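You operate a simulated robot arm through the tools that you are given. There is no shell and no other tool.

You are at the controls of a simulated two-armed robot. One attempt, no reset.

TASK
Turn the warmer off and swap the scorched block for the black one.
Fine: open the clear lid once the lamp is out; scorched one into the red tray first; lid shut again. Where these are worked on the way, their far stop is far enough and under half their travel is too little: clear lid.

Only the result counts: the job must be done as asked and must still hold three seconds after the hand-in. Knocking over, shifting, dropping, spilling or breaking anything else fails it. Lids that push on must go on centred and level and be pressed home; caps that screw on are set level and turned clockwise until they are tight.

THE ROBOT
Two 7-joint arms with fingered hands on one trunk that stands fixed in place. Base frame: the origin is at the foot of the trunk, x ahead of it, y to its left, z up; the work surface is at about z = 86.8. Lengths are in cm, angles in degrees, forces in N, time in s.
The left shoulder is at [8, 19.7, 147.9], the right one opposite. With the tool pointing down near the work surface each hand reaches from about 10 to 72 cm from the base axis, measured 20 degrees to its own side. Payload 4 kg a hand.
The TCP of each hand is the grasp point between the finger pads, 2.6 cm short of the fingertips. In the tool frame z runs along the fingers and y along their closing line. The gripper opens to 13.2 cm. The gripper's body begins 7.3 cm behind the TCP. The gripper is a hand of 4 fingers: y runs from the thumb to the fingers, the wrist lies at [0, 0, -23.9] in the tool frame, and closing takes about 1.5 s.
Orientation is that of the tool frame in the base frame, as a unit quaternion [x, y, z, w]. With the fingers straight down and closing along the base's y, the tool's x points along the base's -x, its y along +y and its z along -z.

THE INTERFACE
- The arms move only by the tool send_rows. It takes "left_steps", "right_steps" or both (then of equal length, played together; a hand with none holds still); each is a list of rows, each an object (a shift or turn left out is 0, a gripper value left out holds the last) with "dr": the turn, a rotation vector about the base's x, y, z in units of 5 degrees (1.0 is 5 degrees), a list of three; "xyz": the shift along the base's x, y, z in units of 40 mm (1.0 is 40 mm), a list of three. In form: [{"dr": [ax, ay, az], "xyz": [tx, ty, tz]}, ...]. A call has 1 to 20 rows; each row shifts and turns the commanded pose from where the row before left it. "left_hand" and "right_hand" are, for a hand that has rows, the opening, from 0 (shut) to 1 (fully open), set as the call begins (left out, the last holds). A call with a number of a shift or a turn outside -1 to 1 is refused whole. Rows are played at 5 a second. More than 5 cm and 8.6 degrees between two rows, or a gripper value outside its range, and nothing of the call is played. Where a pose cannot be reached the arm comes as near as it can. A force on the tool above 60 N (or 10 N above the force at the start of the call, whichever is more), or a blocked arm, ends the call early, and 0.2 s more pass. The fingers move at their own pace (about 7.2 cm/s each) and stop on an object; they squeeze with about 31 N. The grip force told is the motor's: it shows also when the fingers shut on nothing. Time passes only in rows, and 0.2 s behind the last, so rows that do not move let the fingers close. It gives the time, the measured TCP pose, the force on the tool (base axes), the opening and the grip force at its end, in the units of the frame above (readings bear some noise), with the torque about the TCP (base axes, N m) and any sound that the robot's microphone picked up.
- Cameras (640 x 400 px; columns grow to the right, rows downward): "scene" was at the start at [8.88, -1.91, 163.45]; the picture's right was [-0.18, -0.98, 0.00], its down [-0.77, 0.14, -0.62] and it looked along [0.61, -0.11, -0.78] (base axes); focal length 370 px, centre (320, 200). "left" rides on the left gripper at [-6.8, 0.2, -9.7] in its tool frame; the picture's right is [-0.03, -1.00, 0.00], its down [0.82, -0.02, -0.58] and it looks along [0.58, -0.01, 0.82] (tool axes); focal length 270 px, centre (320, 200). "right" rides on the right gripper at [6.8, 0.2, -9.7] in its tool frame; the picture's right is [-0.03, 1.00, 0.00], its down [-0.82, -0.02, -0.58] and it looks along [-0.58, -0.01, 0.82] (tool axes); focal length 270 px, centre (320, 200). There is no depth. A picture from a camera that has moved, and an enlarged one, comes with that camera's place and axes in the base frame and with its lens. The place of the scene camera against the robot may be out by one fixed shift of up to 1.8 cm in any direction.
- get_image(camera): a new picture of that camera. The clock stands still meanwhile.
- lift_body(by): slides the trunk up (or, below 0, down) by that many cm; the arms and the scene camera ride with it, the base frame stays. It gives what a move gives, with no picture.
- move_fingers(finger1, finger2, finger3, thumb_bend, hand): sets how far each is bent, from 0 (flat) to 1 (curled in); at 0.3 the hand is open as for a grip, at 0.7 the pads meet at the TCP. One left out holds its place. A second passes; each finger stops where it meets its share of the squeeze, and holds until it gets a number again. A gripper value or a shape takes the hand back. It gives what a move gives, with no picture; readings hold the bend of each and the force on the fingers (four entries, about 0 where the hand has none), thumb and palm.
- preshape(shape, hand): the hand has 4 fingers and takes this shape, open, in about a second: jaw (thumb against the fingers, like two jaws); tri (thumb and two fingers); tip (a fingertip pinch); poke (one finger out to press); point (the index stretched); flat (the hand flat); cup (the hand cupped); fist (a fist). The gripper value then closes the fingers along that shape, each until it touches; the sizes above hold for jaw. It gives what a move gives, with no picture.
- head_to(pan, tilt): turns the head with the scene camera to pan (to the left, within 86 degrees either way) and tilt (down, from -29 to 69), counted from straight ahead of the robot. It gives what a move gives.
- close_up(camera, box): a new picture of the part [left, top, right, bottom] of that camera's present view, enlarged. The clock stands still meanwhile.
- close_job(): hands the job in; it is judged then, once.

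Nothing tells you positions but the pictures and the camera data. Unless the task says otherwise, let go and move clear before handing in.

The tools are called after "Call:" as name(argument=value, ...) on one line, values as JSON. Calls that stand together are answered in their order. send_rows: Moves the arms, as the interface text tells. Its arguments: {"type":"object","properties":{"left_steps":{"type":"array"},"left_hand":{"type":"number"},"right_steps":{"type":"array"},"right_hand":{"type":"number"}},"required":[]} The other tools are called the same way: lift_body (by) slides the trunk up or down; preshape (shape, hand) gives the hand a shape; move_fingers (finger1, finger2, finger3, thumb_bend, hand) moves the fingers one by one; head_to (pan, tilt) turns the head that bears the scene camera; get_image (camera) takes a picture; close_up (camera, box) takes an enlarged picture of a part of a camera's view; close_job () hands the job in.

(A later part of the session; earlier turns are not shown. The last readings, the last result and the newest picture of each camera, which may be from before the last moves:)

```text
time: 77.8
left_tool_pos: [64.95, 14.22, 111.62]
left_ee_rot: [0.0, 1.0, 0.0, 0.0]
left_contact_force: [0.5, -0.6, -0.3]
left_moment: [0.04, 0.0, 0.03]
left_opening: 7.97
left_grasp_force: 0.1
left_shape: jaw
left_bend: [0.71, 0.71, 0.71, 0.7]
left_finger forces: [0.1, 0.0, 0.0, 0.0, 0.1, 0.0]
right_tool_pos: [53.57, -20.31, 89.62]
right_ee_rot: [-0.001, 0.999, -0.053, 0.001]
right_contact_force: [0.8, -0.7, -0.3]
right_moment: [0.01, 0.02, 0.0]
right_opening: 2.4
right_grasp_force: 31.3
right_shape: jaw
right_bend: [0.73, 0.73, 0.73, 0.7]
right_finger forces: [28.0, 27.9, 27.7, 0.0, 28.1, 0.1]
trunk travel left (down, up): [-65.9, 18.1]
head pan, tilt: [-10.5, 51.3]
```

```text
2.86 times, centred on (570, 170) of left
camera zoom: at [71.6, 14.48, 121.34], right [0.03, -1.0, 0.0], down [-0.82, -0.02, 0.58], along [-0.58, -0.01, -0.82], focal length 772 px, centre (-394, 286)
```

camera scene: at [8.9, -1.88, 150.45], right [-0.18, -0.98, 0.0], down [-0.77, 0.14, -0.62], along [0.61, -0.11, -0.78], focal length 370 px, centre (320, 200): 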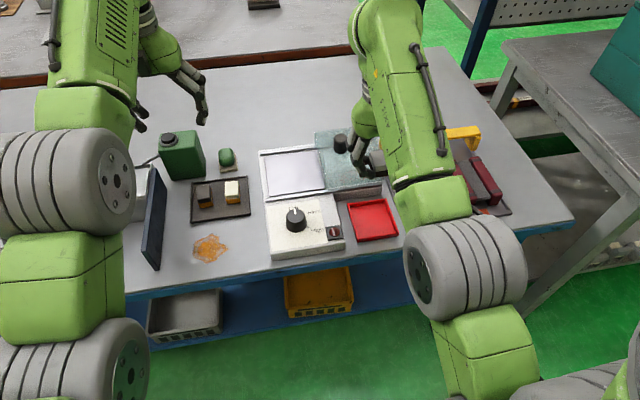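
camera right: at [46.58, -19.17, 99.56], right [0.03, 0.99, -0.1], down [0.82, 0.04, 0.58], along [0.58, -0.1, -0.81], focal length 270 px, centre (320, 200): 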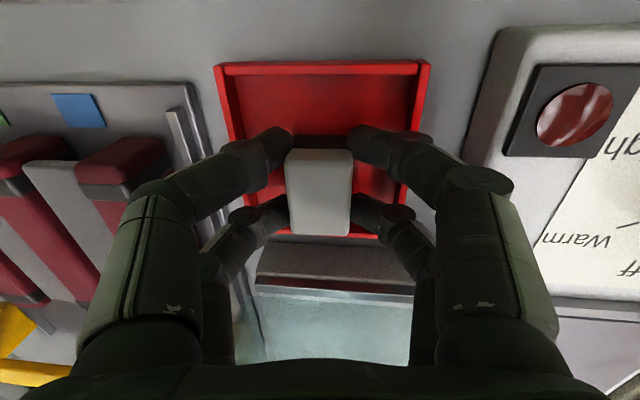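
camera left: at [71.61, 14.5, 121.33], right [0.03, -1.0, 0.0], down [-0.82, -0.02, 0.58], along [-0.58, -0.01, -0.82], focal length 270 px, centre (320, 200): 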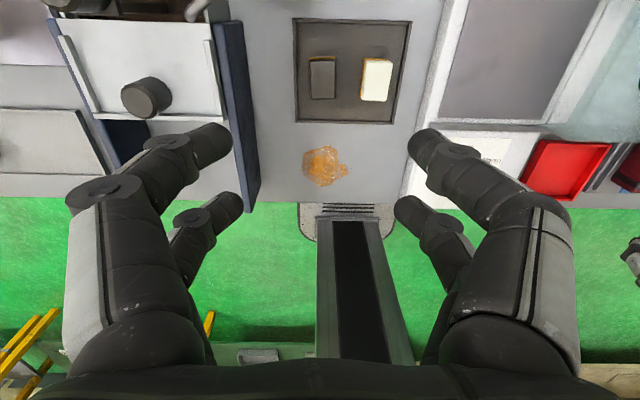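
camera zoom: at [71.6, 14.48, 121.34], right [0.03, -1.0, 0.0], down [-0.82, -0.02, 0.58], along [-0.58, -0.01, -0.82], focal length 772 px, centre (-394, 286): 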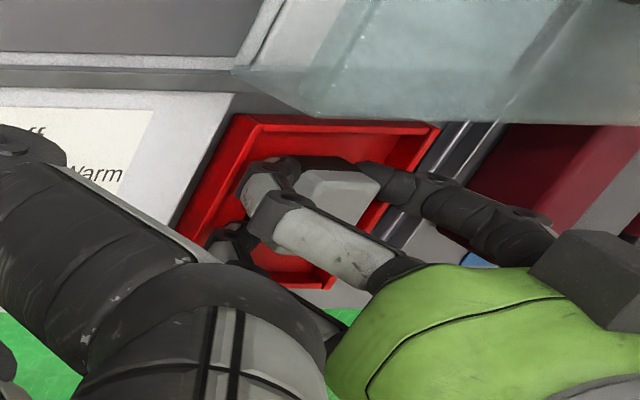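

Call:
send_rows(right_steps=[{"xyz": [0, 0, -0.03]}, {"xyz": [0, 0, -0.02]}, {"xyz": [0, 0, 0]}])

```text
time: 78.6
left_tool_pos: [64.8, 14.4, 111.63]
left_ee_rot: [0.0, 1.0, 0.0, 0.0]
left_contact_force: [0.3, -0.8, 0.3]
left_moment: [-0.01, 0.02, 0.01]
left_opening: 7.99
left_grasp_force: 0.1
left_shape: jaw
left_bend: [0.71, 0.71, 0.71, 0.7]
left_finger forces: [0.0, 0.1, 0.0, 0.1, 0.1, 0.1]
right_tool_pos: [53.57, -20.29, 89.44]
right_ee_rot: [0.0, 0.999, -0.052, 0.001]
right_contact_force: [-0.1, -0.3, 5.9]
right_moment: [0.09, 0.03, 0.02]
right_opening: 2.38
right_grasp_force: 31.0
right_shape: jaw
right_bend: [0.73, 0.73, 0.73, 0.7]
right_finger forces: [28.7, 28.2, 28.2, 0.1, 29.1, 0.1]
trunk travel left (down, up): [-65.9, 18.1]
head pan, tilt: [-10.5, 51.3]
```

The vertical force rose to ~6 N, so the block is resting on the tray floor. I'll open the fingers modestly and rise straight up.

Call:
send_rows(right_steps=[{"xyz": [0, 0, 0]}, {"xyz": [0, 0, 0]}, {"xyz": [0, 0, 0]}, {"xyz": [0, 0, 0]}, {"xyz": [0, 0, 0.1]}, {"xyz": [0, 0, 0.3]}, {"xyz": [0, 0, 0.5]}, {"xyz": [0, 0, 0.5]}, {"xyz": [0, 0, 0.5]}, {"xyz": [0.1, 0, 0.6]}, {"xyz": [0.2, 0, 0.6]}, {"xyz": [0, 0, 0]}], right_hand=0.3)

Call:
get_image(camera="right")

Call:
close_up(camera="scene", box=[180, 120, 410, 280])

```text
time: 81.2
left_tool_pos: [64.99, 14.28, 111.56]
left_ee_rot: [0.0, 1.0, 0.0, 0.0]
left_contact_force: [0.3, -1.1, 0.3]
left_moment: [-0.01, 0.0, -0.01]
left_opening: 7.96
left_grasp_force: 0.1
left_shape: jaw
left_bend: [0.71, 0.71, 0.71, 0.7]
left_finger forces: [0.0, 0.0, 0.1, 0.0, 0.0, 0.1]
right_tool_pos: [54.76, -20.44, 101.67]
right_ee_rot: [0.0, 0.999, -0.053, -0.001]
right_contact_force: [-1.3, 0.3, 0.7]
right_moment: [0.02, -0.02, 0.01]
right_opening: 3.95
right_grasp_force: 0.1
right_shape: jaw
right_bend: [0.74, 0.74, 0.74, 0.7]
right_finger forces: [0.0, 0.0, 0.1, 0.0, 0.1, 0.0]
trunk travel left (down, up): [-65.9, 18.1]
head pan, tilt: [-10.5, 51.3]
```

```text
taken
camera right: at [47.83, -19.31, 111.41], right [0.03, 0.99, -0.1], down [0.82, 0.04, 0.58], along [0.58, -0.1, -0.81], focal length 270 px, centre (320, 200)
```

right: 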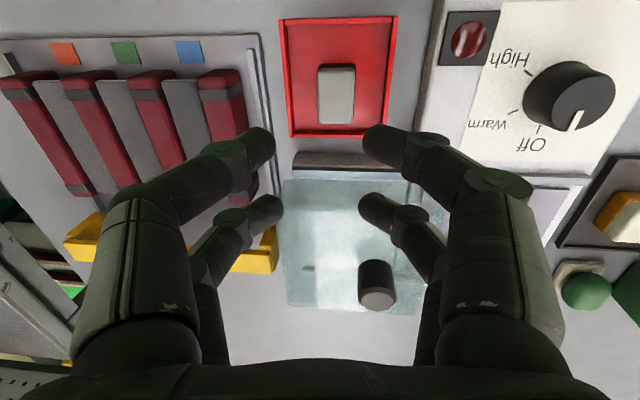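

```text
2.50 times, centred on (295, 200) of scene
camera zoom: at [8.89, -1.91, 150.45], right [-0.18, -0.98, 0.0], down [-0.77, 0.14, -0.62], along [0.61, -0.11, -0.78], focal length 924 px, centre (382, 200)
```

zoom: 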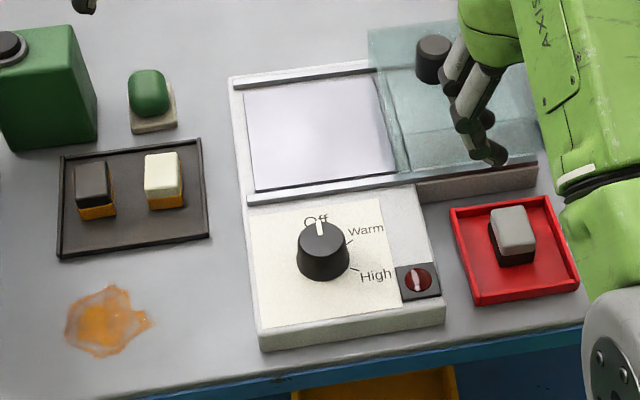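

The scorched block now sits in the red tray. Next is the black block; before descending with the left hand I'll check clearance to the green can and refine the block's position.

Call:
close_up(camera="scene", box=[150, 110, 270, 230])

Call:
close_up(camera="left", box=[280, 10, 430, 135])

Call:
get_image(camera="left")

```text
3.33 times, centred on (210, 170) of scene
camera zoom: at [8.89, -1.91, 150.45], right [-0.18, -0.98, 0.0], down [-0.77, 0.14, -0.62], along [0.61, -0.11, -0.78], focal length 1232 px, centre (687, 300)
```

zoom: 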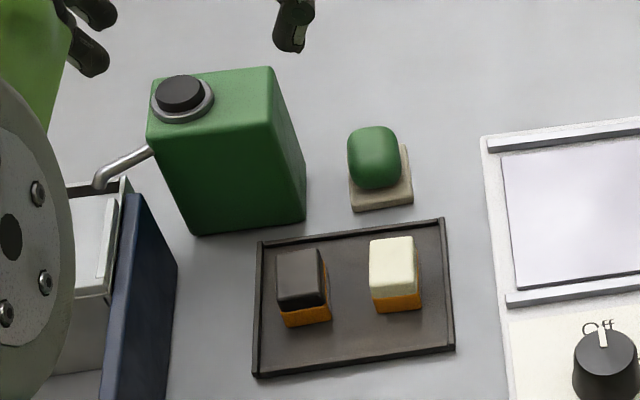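

```text
3.20 times, centred on (355, 72) of left
camera zoom: at [71.6, 14.47, 121.34], right [0.03, -1.0, 0.0], down [-0.82, -0.02, 0.58], along [-0.58, -0.01, -0.82], focal length 865 px, centre (208, 608)
```

zoom: 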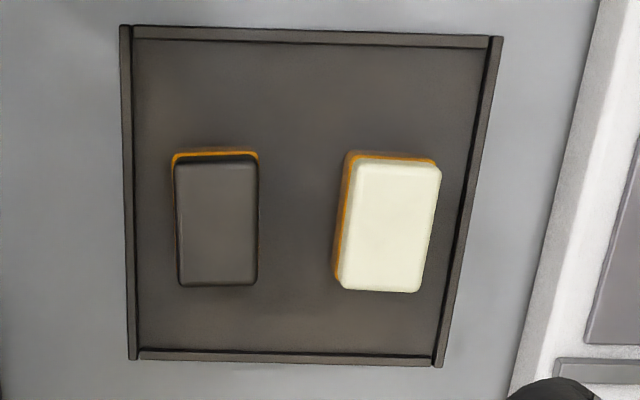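

```text
taken
camera left: at [71.6, 14.47, 121.34], right [0.03, -1.0, 0.0], down [-0.82, -0.02, 0.58], along [-0.58, -0.01, -0.82], focal length 270 px, centre (320, 200)
```

left: 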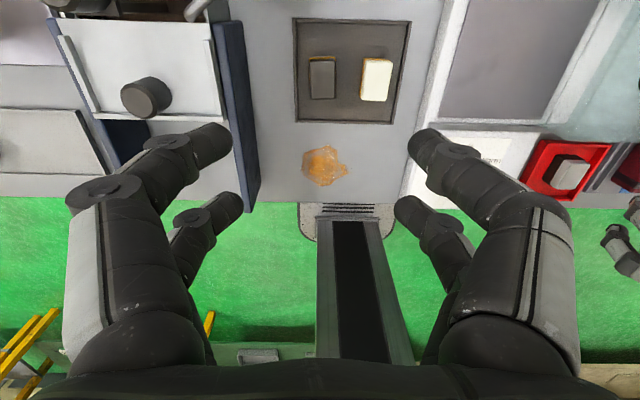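

The can's top is near z 95.5 at x ≥ 72, and the navy plate is at y ≈ 23, so the left hand can come straight down on the black block at [65.2,14.15]. I'll move the right hand aside and lower the left hand partway with the same 6° lean and a narrow opening.

Call:
send_rows(right_steps=[{"xyz": [0.2, -0.2, 0.3]}, {"xyz": [0.3, -0.4, 0.4]}, {"xyz": [0.3, -0.5, 0.4]}, {"xyz": [0.2, -0.5, 0.3]}, {"xyz": [0, -0.4, 0.2]}, {"xyz": [0, 0, 0]}, {"xyz": [0, 0, 0]}], left_steps=[{"dr": [-0.6, 0, 0], "xyz": [0.05, -0.03, 0]}, {"dr": [-0.6, 0, 0], "xyz": [0.02, 0, -0.3]}, {"xyz": [0, 0, -0.7]}, {"xyz": [0, 0, -0.8]}, {"xyz": [0, 0, -0.8]}, {"xyz": [0, 0, -0.7]}, {"xyz": [0, 0, 0]}], left_hand=0.3)

Call:
get_image(camera="left")

Call:
get_image(camera="scene")

Call:
get_image(camera="right")

```text
time: 82.8
left_tool_pos: [65.19, 14.17, 98.46]
left_ee_rot: [0.0, 0.999, -0.053, 0.0]
left_contact_force: [0.5, 0.0, 0.7]
left_moment: [-0.02, 0.0, 0.02]
left_opening: 4.0
left_grasp_force: 0.0
left_shape: jaw
left_bend: [0.73, 0.73, 0.73, 0.7]
left_finger forces: [0.0, 0.0, 0.0, 0.1, 0.0, 0.0]
right_tool_pos: [58.79, -28.29, 108.27]
right_ee_rot: [0.0, 0.999, -0.053, 0.0]
right_contact_force: [-0.6, -0.9, 0.6]
right_moment: [-0.01, -0.02, 0.02]
right_opening: 3.95
right_grasp_force: 0.0
right_shape: jaw
right_bend: [0.74, 0.74, 0.74, 0.7]
right_finger forces: [0.1, 0.0, 0.0, 0.0, 0.1, 0.0]
trunk travel left (down, up): [-65.9, 18.1]
head pan, tilt: [-10.5, 51.3]
```

```text
taken
camera left: at [71.81, 15.4, 108.17], right [0.03, -0.99, 0.1], down [-0.82, 0.04, 0.58], along [-0.58, -0.1, -0.81], focal length 270 px, centre (320, 200)
```

left: 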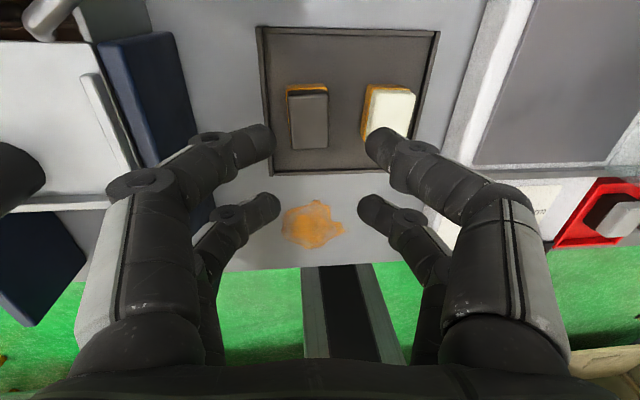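

```text
taken
camera scene: at [8.89, -1.91, 150.45], right [-0.18, -0.98, 0.0], down [-0.77, 0.14, -0.62], along [0.61, -0.11, -0.78], focal length 370 px, centre (320, 200)
```

scene: 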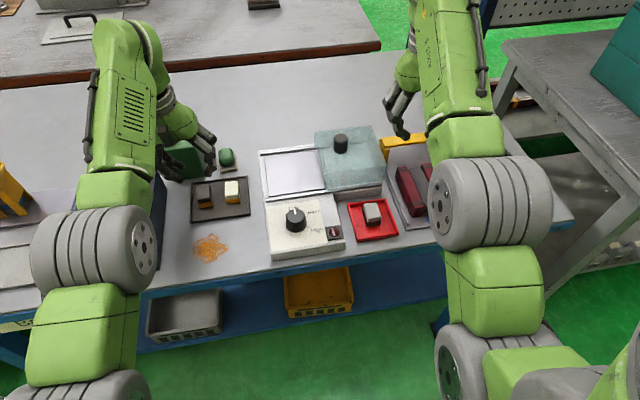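

```text
taken
camera right: at [51.8, -27.09, 117.88], right [0.03, 0.99, -0.1], down [0.82, 0.04, 0.58], along [0.58, -0.1, -0.81], focal length 270 px, centre (320, 200)
```

right: 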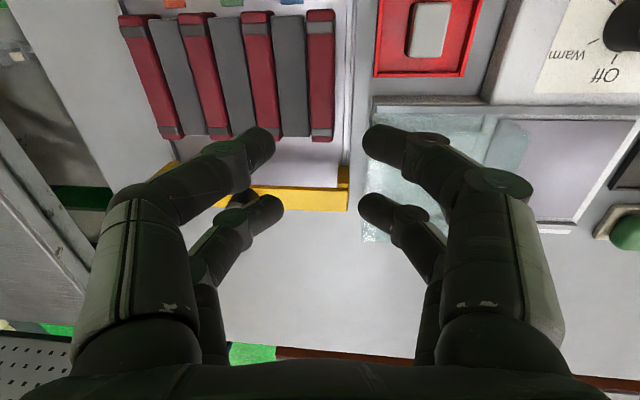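

Alignment looks right, and the white block has about 1 cm clearance from the fingers. I'll go down to z ≈ 93 and check again.

Call:
send_rows(left_steps=[{"xyz": [0, 0, -0.5]}, {"xyz": [0, 0, -0.5]}, {"xyz": [0, 0, -0.37]}, {"xyz": [0, 0, 0]}])

Call:
get_image(camera="left")

Call:
close_up(camera="scene", box=[130, 100, 270, 230])

```text
time: 83.8
left_tool_pos: [65.18, 14.18, 93.03]
left_ee_rot: [0.001, 0.999, -0.053, 0.0]
left_contact_force: [-0.5, 0.9, 0.7]
left_moment: [0.02, -0.01, 0.02]
left_opening: 4.0
left_grasp_force: 0.0
left_shape: jaw
left_bend: [0.73, 0.73, 0.73, 0.7]
left_finger forces: [0.1, 0.1, 0.0, 0.0, 0.1, 0.1]
right_tool_pos: [58.84, -28.21, 108.2]
right_ee_rot: [0.0, 0.999, -0.052, 0.001]
right_contact_force: [0.4, -0.1, 0.9]
right_moment: [-0.01, 0.01, 0.0]
right_opening: 3.94
right_grasp_force: 0.1
right_shape: jaw
right_bend: [0.74, 0.74, 0.74, 0.7]
right_finger forces: [0.0, 0.1, 0.1, 0.0, 0.0, 0.0]
trunk travel left (down, up): [-65.9, 18.1]
head pan, tilt: [-10.5, 51.3]
```

```text
taken
camera left: at [71.82, 15.42, 102.72], right [0.03, -0.99, 0.1], down [-0.82, 0.04, 0.58], along [-0.58, -0.1, -0.81], focal length 270 px, centre (320, 200)
```

left: 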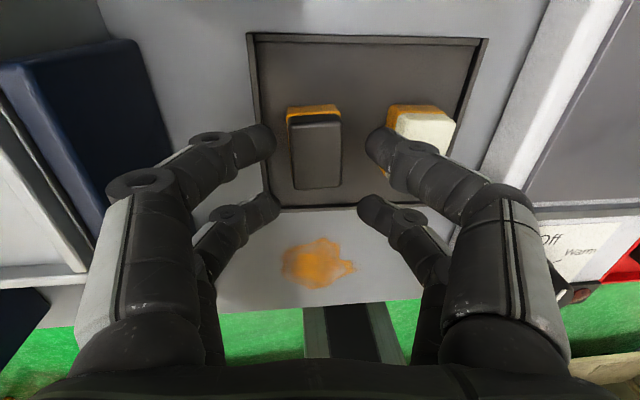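

```text
3.08 times, centred on (200, 165) of scene
camera zoom: at [8.89, -1.9, 150.45], right [-0.18, -0.98, 0.0], down [-0.77, 0.14, -0.62], along [0.61, -0.11, -0.78], focal length 1137 px, centre (689, 308)
```

zoom: 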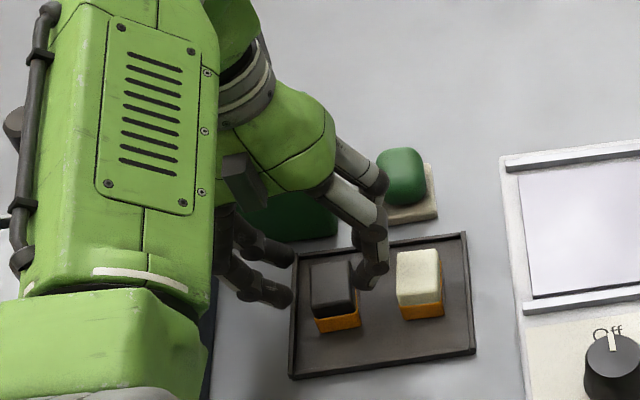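

Good. I'll go down the last few centimetres in steps, watching for contact.

Call:
send_rows(left_steps=[{"xyz": [0, 0, -0.3]}, {"xyz": [0, 0, -0.3]}, {"xyz": [0, 0, -0.2]}, {"xyz": [0, 0, 0]}])

Call:
get_image(camera="left")

Call:
close_up(camera="scene", box=[150, 120, 270, 230])

```text
time: 84.8
left_tool_pos: [65.18, 14.09, 89.73]
left_ee_rot: [0.0, 0.999, -0.053, 0.0]
left_contact_force: [0.9, 0.0, 3.0]
left_moment: [0.04, 0.01, 0.0]
left_opening: 3.97
left_grasp_force: 0.0
left_shape: jaw
left_bend: [0.74, 0.74, 0.74, 0.7]
left_finger forces: [0.8, 0.8, 0.6, 0.0, 0.0, 0.0]
right_tool_pos: [58.76, -28.23, 108.23]
right_ee_rot: [0.0, 0.999, -0.052, 0.0]
right_contact_force: [-0.9, 0.1, 0.3]
right_moment: [0.01, 0.04, 0.01]
right_opening: 3.94
right_grasp_force: 0.0
right_shape: jaw
right_bend: [0.74, 0.74, 0.74, 0.7]
right_finger forces: [0.0, 0.0, 0.0, 0.1, 0.1, 0.0]
trunk travel left (down, up): [-65.9, 18.1]
head pan, tilt: [-10.5, 51.3]
```

```text
taken
camera left: at [71.81, 15.36, 99.48], right [0.03, -0.99, 0.1], down [-0.82, 0.04, 0.58], along [-0.58, -0.1, -0.81], focal length 270 px, centre (320, 200)
```

left: 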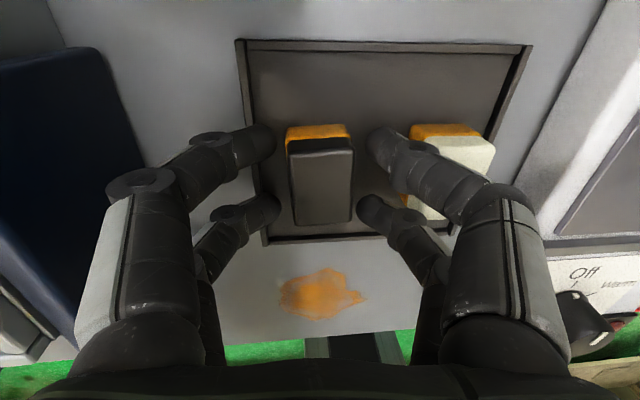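

```text
3.64 times, centred on (210, 175) of scene
camera zoom: at [8.85, -1.91, 150.45], right [-0.18, -0.98, 0.0], down [-0.77, 0.14, -0.62], along [0.61, -0.11, -0.78], focal length 1344 px, centre (720, 291)
```

zoom: 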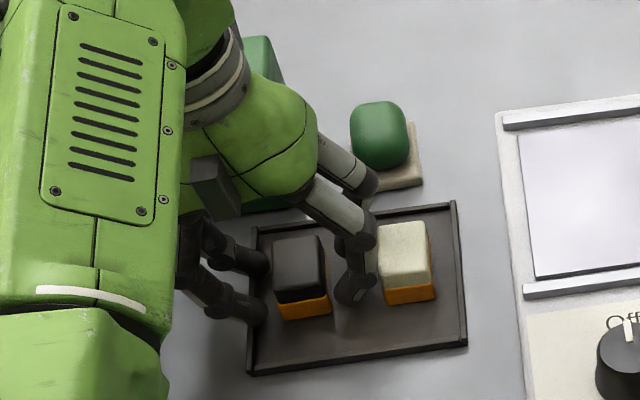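

There's a slight touch (~3 N), probably the +y fingertips on the tray rim or floor. I'll raise 0.5 cm before closing.

Call:
send_rows(left_steps=[{"xyz": [0, 0, 0.12]}, {"xyz": [0, 0, 0]}])

```text
time: 85.4
left_tool_pos: [65.09, 14.25, 90.23]
left_ee_rot: [0.0, 0.999, -0.052, 0.001]
left_contact_force: [-0.6, 0.5, -0.2]
left_moment: [-0.02, -0.01, 0.01]
left_opening: 3.97
left_grasp_force: 0.0
left_shape: jaw
left_bend: [0.74, 0.74, 0.74, 0.7]
left_finger forces: [0.0, 0.1, 0.0, 0.1, 0.0, 0.0]
right_tool_pos: [58.69, -28.19, 108.19]
right_ee_rot: [0.0, 0.999, -0.052, 0.001]
right_contact_force: [0.2, 0.4, -1.0]
right_moment: [0.01, 0.03, 0.0]
right_opening: 3.94
right_grasp_force: 0.0
right_shape: jaw
right_bend: [0.74, 0.74, 0.74, 0.7]
right_finger forces: [0.0, 0.0, 0.0, 0.0, 0.0, 0.0]
trunk travel left (down, up): [-65.9, 18.1]
head pan, tilt: [-10.5, 51.3]
```

Contact is gone. Now I'll close on the black block.

Call:
send_rows(left_steps=[{"xyz": [0, 0, 0]}, {"xyz": [0, 0, 0]}, {"xyz": [0, 0, 0]}, {"xyz": [0, 0, 0]}, {"xyz": [0, 0, 0]}, {"xyz": [0, 0, 0]}, {"xyz": [0, 0, 0]}], left_hand=0)

Call:
get_image(camera="left")

Call:
close_up(camera="scene", box=[150, 120, 270, 230])

```text
time: 87.0
left_tool_pos: [65.24, 14.19, 90.27]
left_ee_rot: [0.0, 0.999, -0.052, 0.0]
left_contact_force: [1.1, -0.7, 0.7]
left_moment: [0.0, 0.0, 0.04]
left_opening: 2.41
left_grasp_force: 31.1
left_shape: jaw
left_bend: [0.73, 0.73, 0.73, 0.7]
left_finger forces: [27.7, 28.0, 27.7, 0.0, 27.9, 0.1]
right_tool_pos: [58.76, -28.23, 108.03]
right_ee_rot: [0.0, 0.999, -0.052, 0.0]
right_contact_force: [0.9, 0.3, 0.0]
right_moment: [-0.02, 0.01, -0.05]
right_opening: 3.95
right_grasp_force: 0.0
right_shape: jaw
right_bend: [0.74, 0.74, 0.74, 0.7]
right_finger forces: [0.1, 0.0, 0.0, 0.1, 0.0, 0.0]
trunk travel left (down, up): [-65.9, 18.1]
head pan, tilt: [-10.5, 51.3]
```

```text
taken
camera left: at [71.88, 15.35, 99.92], right [0.03, -0.99, 0.1], down [-0.82, 0.04, 0.58], along [-0.58, -0.1, -0.81], focal length 270 px, centre (320, 200)
```

left: 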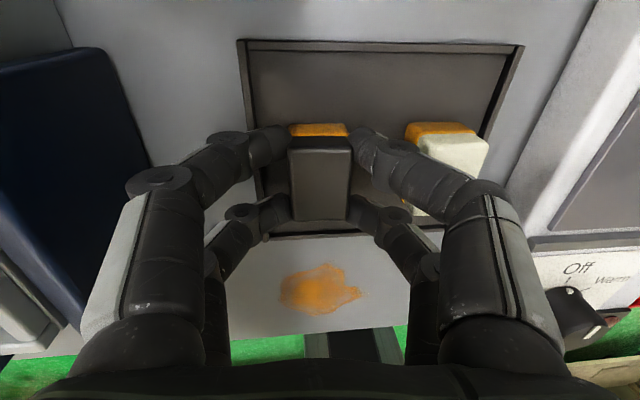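

```text
3.64 times, centred on (210, 175) of scene
camera zoom: at [8.9, -1.9, 150.45], right [-0.18, -0.98, 0.0], down [-0.77, 0.14, -0.62], along [0.61, -0.11, -0.78], focal length 1344 px, centre (720, 291)
```

zoom: 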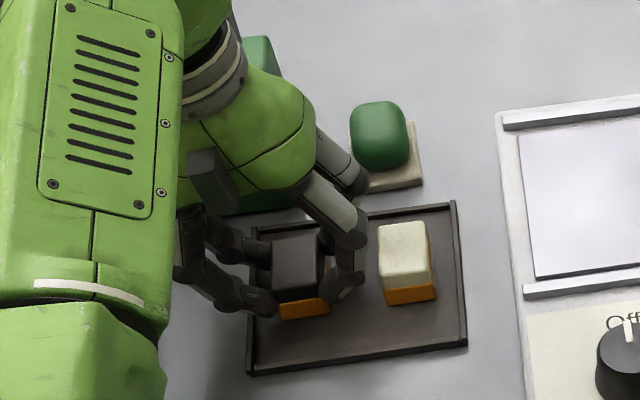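

Firm, even grip. I'll lift straight up and check that only the black block came along.

Call:
send_rows(left_steps=[{"xyz": [0, 0, 0.2]}, {"xyz": [0, 0, 0.4]}, {"xyz": [0, 0, 0.7]}, {"xyz": [0, 0, 0.8]}, {"xyz": [0, 0, 0.8]}, {"xyz": [0, 0, 0.7]}, {"xyz": [0, 0, 0]}])

Call:
get_image(camera="left")

Call:
get_image(camera="scene")

```text
time: 88.6
left_tool_pos: [65.19, 14.15, 104.66]
left_ee_rot: [0.0, 0.999, -0.052, 0.0]
left_contact_force: [0.5, -0.6, -0.1]
left_moment: [-0.01, -0.03, 0.04]
left_opening: 2.36
left_grasp_force: 31.4
left_shape: jaw
left_bend: [0.73, 0.73, 0.73, 0.7]
left_finger forces: [27.9, 28.0, 27.8, 0.1, 28.0, 0.0]
right_tool_pos: [58.79, -28.14, 108.11]
right_ee_rot: [0.0, 0.999, -0.053, 0.001]
right_contact_force: [-0.6, -0.3, -0.2]
right_moment: [0.0, -0.03, -0.02]
right_opening: 3.91
right_grasp_force: 0.0
right_shape: jaw
right_bend: [0.74, 0.74, 0.74, 0.7]
right_finger forces: [0.0, 0.1, 0.1, 0.0, 0.0, 0.0]
trunk travel left (down, up): [-65.9, 18.1]
head pan, tilt: [-10.5, 51.3]
```

```text
taken
camera left: at [71.88, 15.27, 114.23], right [0.03, -0.99, 0.1], down [-0.82, 0.04, 0.58], along [-0.58, -0.1, -0.81], focal length 270 px, centre (320, 200)
```

left: 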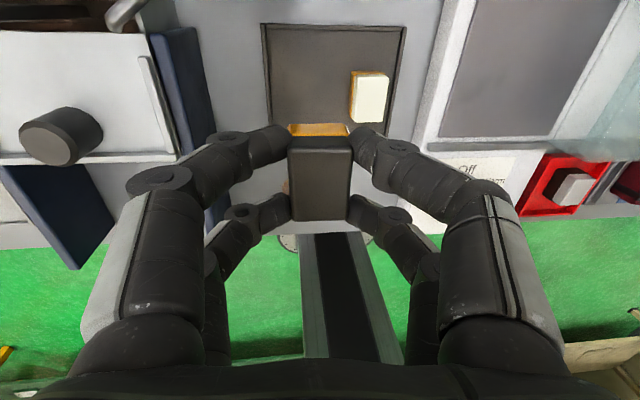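

```text
taken
camera scene: at [8.92, -1.9, 150.44], right [-0.18, -0.98, 0.0], down [-0.77, 0.14, -0.62], along [0.61, -0.11, -0.78], focal length 370 px, centre (320, 200)
```

scene: 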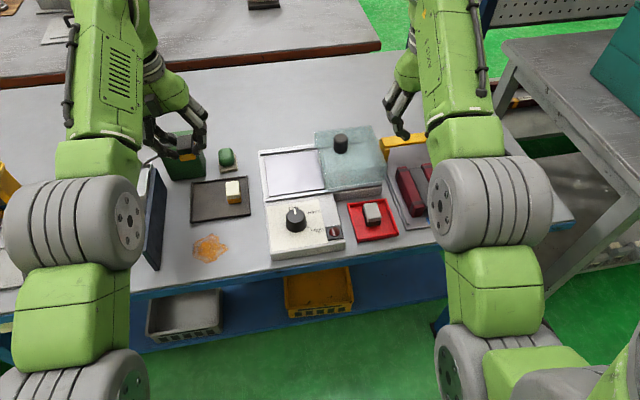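

Only the black block was lifted; the white one is undisturbed. I'll carry it at this height to above the warmer plate at [67.2,-5.9].

Call:
send_rows(left_steps=[{"xyz": [0.05, -0.4, 0]}, {"xyz": [0.06, -0.6, 0]}, {"xyz": [0.08, -0.75, 0]}, {"xyz": [0.08, -0.8, 0]}, {"xyz": [0.08, -0.8, 0]}, {"xyz": [0.08, -0.75, 0]}, {"xyz": [0.05, -0.6, 0]}, {"xyz": [0.03, -0.33, 0]}, {"xyz": [0, 0, 0]}])

Call:
get_image(camera="left")

Call:
get_image(camera="scene")

Call:
get_image(camera="right")

```text
time: 90.6
left_tool_pos: [67.31, -5.92, 104.66]
left_ee_rot: [0.0, 0.999, -0.053, 0.0]
left_contact_force: [1.8, 0.5, -0.6]
left_moment: [0.02, 0.0, 0.03]
left_opening: 2.38
left_grasp_force: 31.0
left_shape: jaw
left_bend: [0.73, 0.73, 0.73, 0.7]
left_finger forces: [27.9, 28.0, 27.8, 0.1, 28.2, 0.0]
right_tool_pos: [58.83, -28.21, 108.16]
right_ee_rot: [0.0, 0.999, -0.052, 0.0]
right_contact_force: [-0.3, 0.2, 0.0]
right_moment: [0.03, -0.04, -0.01]
right_opening: 3.93
right_grasp_force: 0.0
right_shape: jaw
right_bend: [0.74, 0.74, 0.74, 0.7]
right_finger forces: [0.0, 0.0, 0.0, 0.1, 0.0, 0.0]
trunk travel left (down, up): [-65.9, 18.1]
head pan, tilt: [-10.5, 51.3]
```

```text
taken
camera left: at [73.96, -4.75, 114.22], right [0.03, -0.99, 0.1], down [-0.82, 0.04, 0.58], along [-0.58, -0.1, -0.81], focal length 270 px, centre (320, 200)
```

left: 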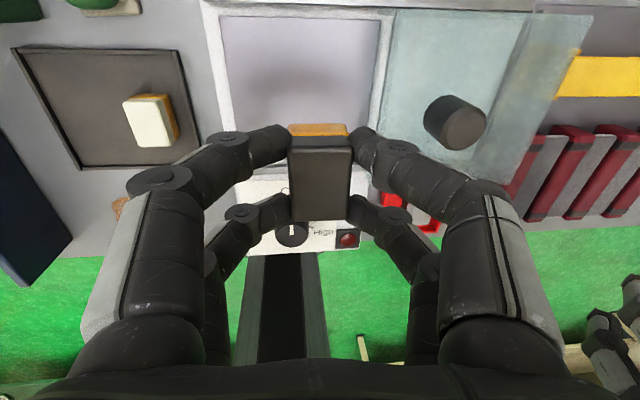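

```text
taken
camera scene: at [8.91, -1.88, 150.45], right [-0.18, -0.98, 0.0], down [-0.77, 0.14, -0.62], along [0.61, -0.11, -0.78], focal length 370 px, centre (320, 200)
```

scene: 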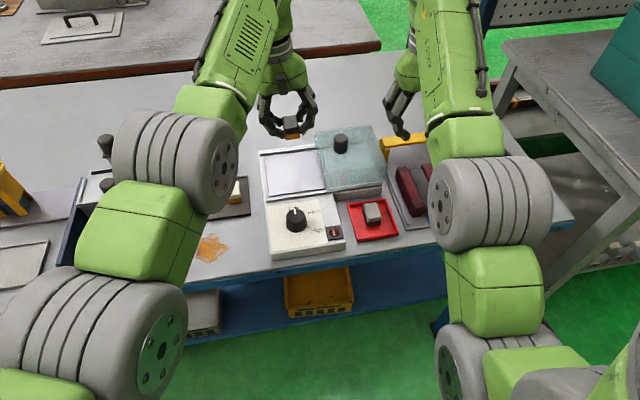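

```text
taken
camera right: at [51.81, -27.05, 117.88], right [0.03, 0.99, -0.1], down [0.82, 0.04, 0.58], along [0.58, -0.1, -0.81], focal length 270 px, centre (320, 200)
```

right: 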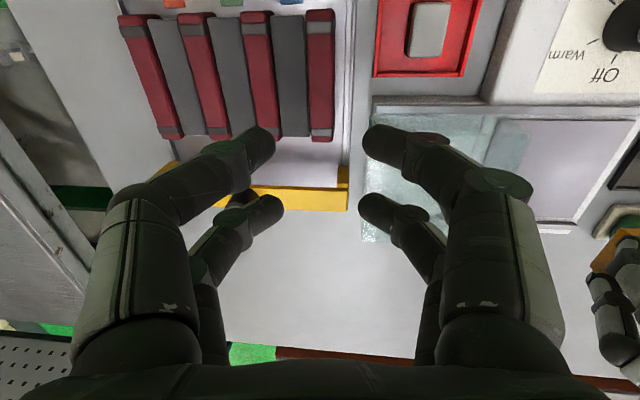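

The black block hangs above the plate. I'll lower it to just above the plate, then ease it down by feel.

Call:
send_rows(left_steps=[{"xyz": [0, 0, -0.4]}, {"xyz": [0, 0, -0.6]}, {"xyz": [0, 0, -0.6]}, {"xyz": [0, 0, -0.5]}, {"xyz": [0, 0, -0.4]}, {"xyz": [0, 0, 0]}])

Call:
get_image(camera="left")

Call:
close_up(camera="scene", box=[230, 100, 390, 220])

```text
time: 92.0
left_tool_pos: [67.26, -6.0, 94.64]
left_ee_rot: [0.0, 0.999, -0.053, 0.001]
left_contact_force: [0.0, -0.9, -1.3]
left_moment: [0.0, 0.02, 0.02]
left_opening: 2.4
left_grasp_force: 30.9
left_shape: jaw
left_bend: [0.73, 0.73, 0.73, 0.7]
left_finger forces: [27.9, 28.0, 27.8, 0.1, 28.1, 0.1]
right_tool_pos: [58.82, -28.19, 108.1]
right_ee_rot: [0.0, 0.999, -0.053, 0.0]
right_contact_force: [0.1, 0.2, -0.2]
right_moment: [0.02, -0.01, 0.01]
right_opening: 3.91
right_grasp_force: 0.2
right_shape: jaw
right_bend: [0.74, 0.74, 0.74, 0.7]
right_finger forces: [0.0, 0.1, 0.0, 0.1, 0.0, 0.0]
trunk travel left (down, up): [-65.9, 18.1]
head pan, tilt: [-10.5, 51.3]
```

```text
taken
camera left: at [73.94, -4.79, 104.18], right [0.03, -0.99, 0.1], down [-0.82, 0.04, 0.58], along [-0.58, -0.1, -0.81], focal length 270 px, centre (320, 200)
```

left: 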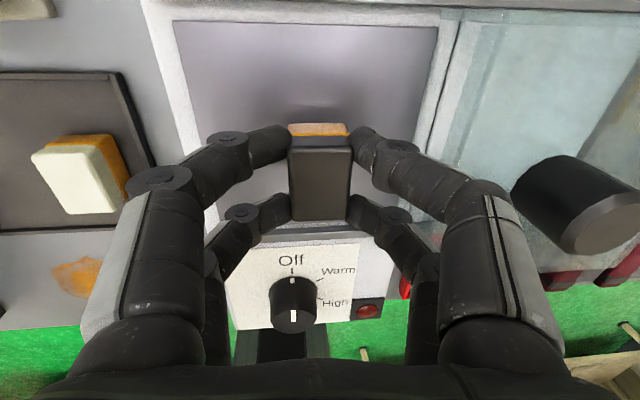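

```text
3.33 times, centred on (310, 160) of scene
camera zoom: at [8.9, -1.91, 150.45], right [-0.18, -0.98, 0.0], down [-0.77, 0.14, -0.62], along [0.61, -0.11, -0.78], focal length 1232 px, centre (353, 333)
```

zoom: 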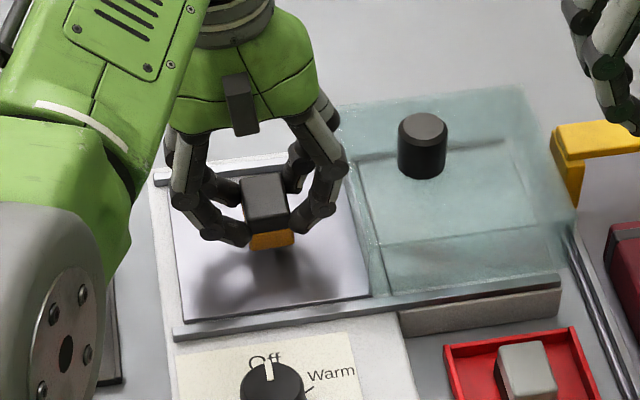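

The block is aligned over the plate and clear of the lid. I'll lower in small steps, watching the vertical force.

Call:
send_rows(left_steps=[{"xyz": [0, 0, -0.1]}, {"xyz": [0, 0, -0.1]}, {"xyz": [0, 0, -0.06]}, {"xyz": [0, 0, 0]}])

Call:
send_rows(left_steps=[{"xyz": [0, 0, -0.03]}, {"xyz": [0, 0, -0.03]}, {"xyz": [0, 0, 0]}])

```text
time: 93.0
left_tool_pos: [67.25, -5.97, 93.66]
left_ee_rot: [0.0, 0.999, -0.051, 0.0]
left_contact_force: [0.1, 1.2, -0.8]
left_moment: [0.0, 0.02, -0.02]
left_opening: 2.4
left_grasp_force: 31.1
left_shape: jaw
left_bend: [0.73, 0.73, 0.73, 0.7]
left_finger forces: [28.0, 28.0, 27.8, 0.0, 28.0, 0.0]
right_tool_pos: [58.9, -28.28, 108.14]
right_ee_rot: [0.0, 0.999, -0.052, 0.0]
right_contact_force: [-0.3, 0.3, 0.9]
right_moment: [-0.01, -0.04, 0.0]
right_opening: 3.93
right_grasp_force: 0.0
right_shape: jaw
right_bend: [0.74, 0.74, 0.74, 0.7]
right_finger forces: [0.0, 0.0, 0.0, 0.1, 0.0, 0.0]
trunk travel left (down, up): [-65.9, 18.1]
head pan, tilt: [-10.5, 51.3]
```

```text
time: 93.8
left_tool_pos: [67.2, -6.04, 93.35]
left_ee_rot: [0.0, 0.999, -0.052, 0.0]
left_contact_force: [0.1, -0.2, -0.3]
left_moment: [0.02, 0.02, -0.04]
left_opening: 2.37
left_grasp_force: 31.1
left_shape: jaw
left_bend: [0.73, 0.73, 0.73, 0.7]
left_finger forces: [28.0, 28.0, 27.8, 0.0, 28.1, 0.0]
right_tool_pos: [58.83, -28.22, 108.11]
right_ee_rot: [0.0, 0.999, -0.052, -0.001]
right_contact_force: [-0.5, -1.1, -0.3]
right_moment: [-0.01, 0.02, -0.03]
right_opening: 3.94
right_grasp_force: 0.1
right_shape: jaw
right_bend: [0.74, 0.74, 0.74, 0.7]
right_finger forces: [0.0, 0.0, 0.0, 0.1, 0.0, 0.0]
trunk travel left (down, up): [-65.9, 18.1]
head pan, tilt: [-10.5, 51.3]
```

Call:
send_rows(left_steps=[{"xyz": [0, 0, -0.03]}, {"xyz": [0, 0, -0.02]}, {"xyz": [0, 0, 0]}])

Call:
close_up(camera="scene", box=[260, 130, 340, 200])

```text
time: 94.6
left_tool_pos: [67.24, -5.94, 93.24]
left_ee_rot: [0.0, 0.999, -0.053, -0.001]
left_contact_force: [0.3, 0.2, 0.9]
left_moment: [0.02, -0.04, -0.01]
left_opening: 2.38
left_grasp_force: 31.2
left_shape: jaw
left_bend: [0.73, 0.73, 0.73, 0.7]
left_finger forces: [28.1, 28.1, 27.8, 0.0, 28.2, 0.0]
right_tool_pos: [58.82, -28.25, 108.23]
right_ee_rot: [0.0, 0.999, -0.053, 0.0]
right_contact_force: [-0.5, 0.9, -0.6]
right_moment: [0.02, 0.03, -0.02]
right_opening: 3.92
right_grasp_force: 0.1
right_shape: jaw
right_bend: [0.74, 0.74, 0.74, 0.7]
right_finger forces: [0.0, 0.0, 0.1, 0.0, 0.0, 0.1]
trunk travel left (down, up): [-65.9, 18.1]
head pan, tilt: [-10.5, 51.3]
```

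```text
5.71 times, centred on (300, 165) of scene
camera zoom: at [8.89, -1.91, 150.45], right [-0.18, -0.98, 0.0], down [-0.77, 0.14, -0.62], along [0.61, -0.11, -0.78], focal length 2112 px, centre (434, 400)
```

zoom: 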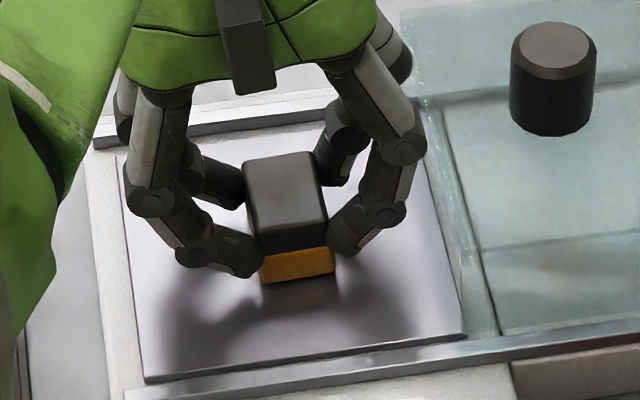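

Call:
send_rows(left_steps=[{"xyz": [0, 0, -0.02]}, {"xyz": [0, 0, -0.01]}, {"xyz": [0, 0, 0]}])

```text
time: 95.4
left_tool_pos: [67.19, -6.16, 93.07]
left_ee_rot: [0.0, 0.999, -0.052, 0.002]
left_contact_force: [0.3, 0.2, 4.8]
left_moment: [0.05, -0.03, -0.03]
left_opening: 2.41
left_grasp_force: 31.1
left_shape: jaw
left_bend: [0.73, 0.73, 0.73, 0.7]
left_finger forces: [28.5, 28.5, 28.3, 0.0, 29.1, 0.0]
right_tool_pos: [58.74, -28.1, 108.19]
right_ee_rot: [0.0, 0.999, -0.052, 0.001]
right_contact_force: [0.5, -0.2, -0.5]
right_moment: [-0.01, 0.02, -0.01]
right_opening: 3.91
right_grasp_force: 0.1
right_shape: jaw
right_bend: [0.74, 0.74, 0.74, 0.7]
right_finger forces: [0.1, 0.0, 0.1, 0.0, 0.0, 0.0]
trunk travel left (down, up): [-65.9, 18.1]
head pan, tilt: [-10.5, 51.3]
```

The block is resting on the plate (≈5 N). I'll open the fingers slightly and rise straight up.

Call:
send_rows(left_steps=[{"xyz": [0, 0, 0]}, {"xyz": [0, 0, 0]}, {"xyz": [0, 0, 0]}, {"xyz": [0, 0, 0]}, {"xyz": [0, 0, 0.1]}, {"xyz": [0, 0, 0.3]}, {"xyz": [0, 0, 0.5]}, {"xyz": [0, 0, 0.6]}, {"xyz": [0, 0, 0.7]}, {"xyz": [0, 0, 0.7]}, {"xyz": [0, 0, 0]}], left_hand=0.29)

Call:
get_image(camera="left")

Call:
close_up(camera="scene", box=[180, 110, 400, 270])

```text
time: 97.8
left_tool_pos: [67.46, -5.73, 104.73]
left_ee_rot: [0.0, 0.999, -0.052, 0.0]
left_contact_force: [-0.3, -0.4, 0.0]
left_moment: [0.01, 0.0, 0.02]
left_opening: 3.78
left_grasp_force: 0.1
left_shape: jaw
left_bend: [0.74, 0.74, 0.74, 0.7]
left_finger forces: [0.1, 0.0, 0.0, 0.0, 0.1, 0.0]
right_tool_pos: [58.8, -28.16, 108.09]
right_ee_rot: [0.0, 0.999, -0.052, 0.0]
right_contact_force: [-0.2, 0.2, -0.1]
right_moment: [-0.03, 0.02, 0.01]
right_opening: 3.92
right_grasp_force: 0.0
right_shape: jaw
right_bend: [0.74, 0.74, 0.74, 0.7]
right_finger forces: [0.0, 0.0, 0.0, 0.1, 0.0, 0.0]
trunk travel left (down, up): [-65.9, 18.1]
head pan, tilt: [-10.5, 51.3]
```

```text
taken
camera left: at [74.05, -4.6, 114.39], right [0.03, -0.99, 0.1], down [-0.82, 0.04, 0.58], along [-0.58, -0.1, -0.81], focal length 270 px, centre (320, 200)
```

left: 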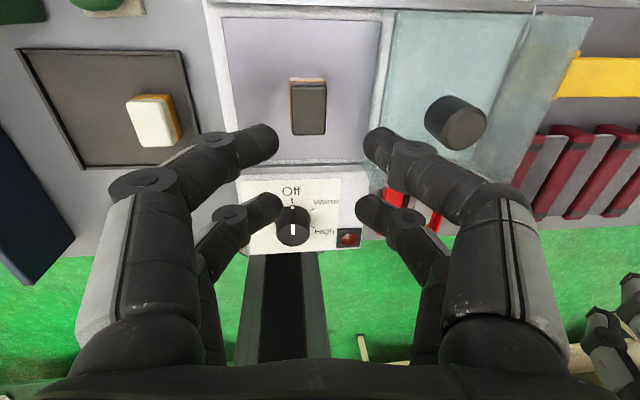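

```text
2.50 times, centred on (290, 190) of scene
camera zoom: at [8.92, -1.91, 150.44], right [-0.18, -0.98, 0.0], down [-0.77, 0.14, -0.62], along [0.61, -0.11, -0.78], focal length 924 px, centre (395, 225)
```

zoom: 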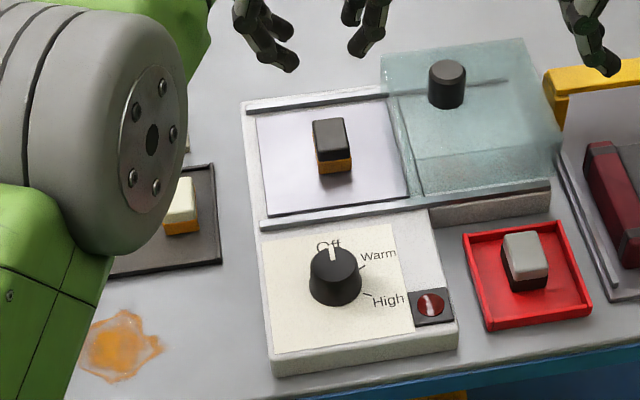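

The black block is in place and the scorched one is in the red tray. I'll withdraw the left hand to the left side first.

Call:
send_rows(left_steps=[{"xyz": [0, 0.3, 0.3]}, {"xyz": [-0.1, 0.6, 0.4]}, {"xyz": [-0.1, 0.8, 0.4]}, {"xyz": [-0.1, 0.8, 0.3]}, {"xyz": [-0.1, 0.8, 0.2]}, {"xyz": [-0.1, 0.8, 0]}, {"xyz": [-0.1, 0.8, 0]}, {"dr": [0.6, 0, 0], "xyz": [-0.1, 0.7, 0]}, {"dr": [0.6, 0, 0], "xyz": [0, 0.4, 0]}, {"xyz": [0, 0, 0]}])

Call:
get_image(camera="scene")

```text
time: 100.0
left_tool_pos: [64.46, 17.88, 110.97]
left_ee_rot: [-0.001, 1.0, 0.0, 0.0]
left_contact_force: [-0.5, 0.2, 1.0]
left_moment: [-0.04, -0.01, -0.03]
left_opening: 3.81
left_grasp_force: 0.1
left_shape: jaw
left_bend: [0.74, 0.74, 0.74, 0.7]
left_finger forces: [0.0, 0.1, 0.1, 0.1, 0.0, 0.0]
right_tool_pos: [58.91, -28.22, 108.16]
right_ee_rot: [0.0, 0.999, -0.052, -0.001]
right_contact_force: [0.4, 0.0, 0.3]
right_moment: [0.01, 0.01, -0.02]
right_opening: 3.91
right_grasp_force: 0.1
right_shape: jaw
right_bend: [0.74, 0.74, 0.74, 0.7]
right_finger forces: [0.1, 0.1, 0.0, 0.0, 0.0, 0.1]
trunk travel left (down, up): [-65.9, 18.1]
head pan, tilt: [-10.5, 51.3]
```

```text
taken
camera scene: at [8.9, -1.9, 150.45], right [-0.18, -0.98, 0.0], down [-0.77, 0.14, -0.62], along [0.61, -0.11, -0.78], focal length 370 px, centre (320, 200)
```

scene: 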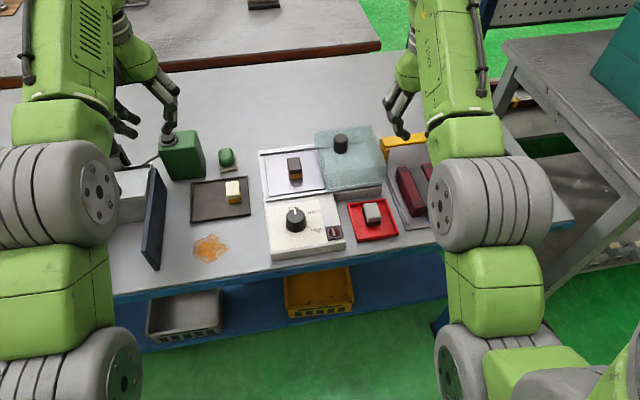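

Left hand is clear. Now I'll bring the right hand back over the lid knob at its open position ([67.7,-16.3]) with the hand upright again.

Call:
send_rows(right_steps=[{"dr": [0.6, 0, 0], "xyz": [0.3, 0.4, 0]}, {"dr": [0.6, 0, 0], "xyz": [0.4, 0.55, 0]}, {"xyz": [0.5, 0.6, 0]}, {"xyz": [0.5, 0.6, 0]}, {"xyz": [0.3, 0.5, 0]}, {"xyz": [0.2, 0.32, 0]}, {"xyz": [0, 0, 0]}], right_hand=0.45)

Call:
get_image(camera="right")

Call:
close_up(camera="right", box=[200, 20, 440, 180])

```text
time: 101.6
left_tool_pos: [64.44, 18.06, 110.97]
left_ee_rot: [0.0, 1.0, 0.0, 0.0]
left_contact_force: [-0.4, 0.4, -0.8]
left_moment: [0.0, 0.01, 0.0]
left_opening: 3.77
left_grasp_force: 0.1
left_shape: jaw
left_bend: [0.74, 0.74, 0.74, 0.7]
left_finger forces: [0.1, 0.0, 0.1, 0.1, 0.0, 0.1]
right_tool_pos: [67.62, -16.39, 108.22]
right_ee_rot: [0.0, 1.0, 0.0, 0.0]
right_contact_force: [0.4, -0.7, 0.3]
right_moment: [-0.02, -0.02, -0.01]
right_opening: 5.92
right_grasp_force: 0.0
right_shape: jaw
right_bend: [0.73, 0.73, 0.73, 0.7]
right_finger forces: [0.0, 0.1, 0.1, 0.0, 0.1, 0.0]
trunk travel left (down, up): [-65.9, 18.1]
head pan, tilt: [-10.5, 51.3]
```

```text
taken
camera right: at [60.52, -16.26, 117.98], right [0.03, 1.0, 0.0], down [0.82, -0.02, 0.58], along [0.58, -0.01, -0.82], focal length 270 px, centre (320, 200)
```

right: 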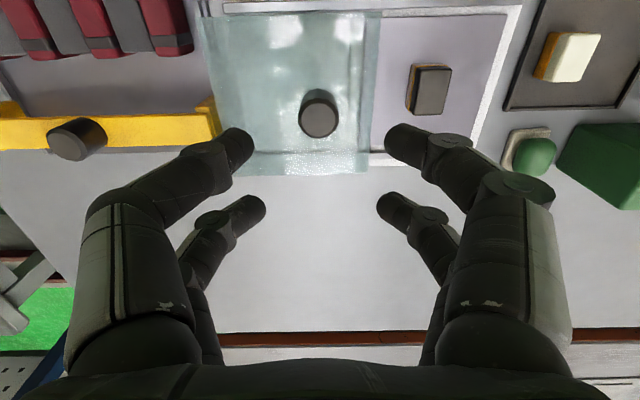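

```text
2.50 times, centred on (320, 100) of right
camera zoom: at [60.52, -16.26, 117.98], right [0.03, 1.0, 0.0], down [0.82, -0.02, 0.58], along [0.58, -0.01, -0.82], focal length 676 px, centre (320, 450)
```

zoom: 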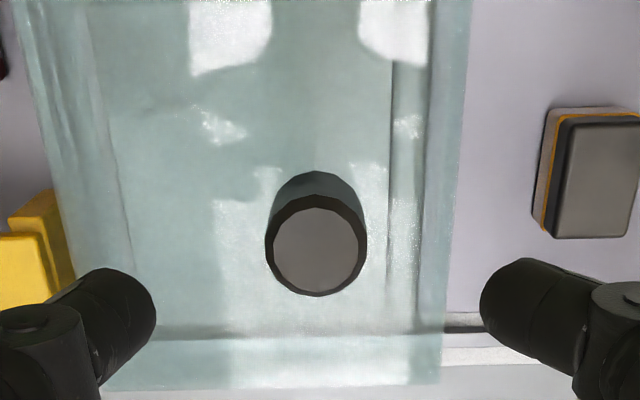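

The knob is centred below the hand ([67.5,-16.4]). I'll descend and grip it as before.

Call:
send_rows(right_steps=[{"xyz": [0, 0, -0.6]}, {"xyz": [0, 0, -0.7]}, {"xyz": [0, 0, -0.7]}, {"xyz": [0, 0, -0.4]}, {"xyz": [0, 0, -0.33]}, {"xyz": [0, 0, 0]}])

Call:
get_image(camera="right")

```text
time: 103.0
left_tool_pos: [64.32, 17.99, 110.91]
left_ee_rot: [0.0, 1.0, 0.0, -0.001]
left_contact_force: [0.7, 0.0, -1.0]
left_moment: [-0.01, -0.01, 0.01]
left_opening: 3.8
left_grasp_force: 0.1
left_shape: jaw
left_bend: [0.74, 0.74, 0.74, 0.7]
left_finger forces: [0.1, 0.0, 0.1, 0.0, 0.1, 0.1]
right_tool_pos: [67.58, -16.46, 97.3]
right_ee_rot: [0.0, 1.0, 0.0, 0.0]
right_contact_force: [-0.1, -0.4, 1.7]
right_moment: [0.01, -0.01, 0.01]
right_opening: 5.91
right_grasp_force: 0.0
right_shape: jaw
right_bend: [0.73, 0.73, 0.73, 0.7]
right_finger forces: [0.3, 0.2, 0.1, 0.0, 0.1, 0.0]
trunk travel left (down, up): [-65.9, 18.1]
head pan, tilt: [-10.5, 51.3]
```

```text
taken
camera right: at [60.62, -16.29, 107.12], right [0.03, 1.0, 0.0], down [0.82, -0.02, 0.58], along [0.58, -0.01, -0.82], focal length 270 px, centre (320, 200)
```

right: 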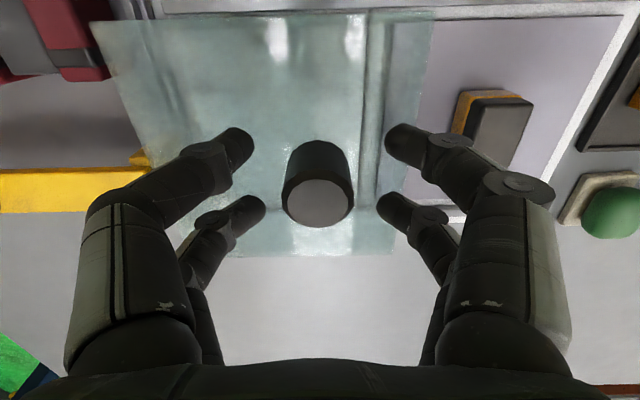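

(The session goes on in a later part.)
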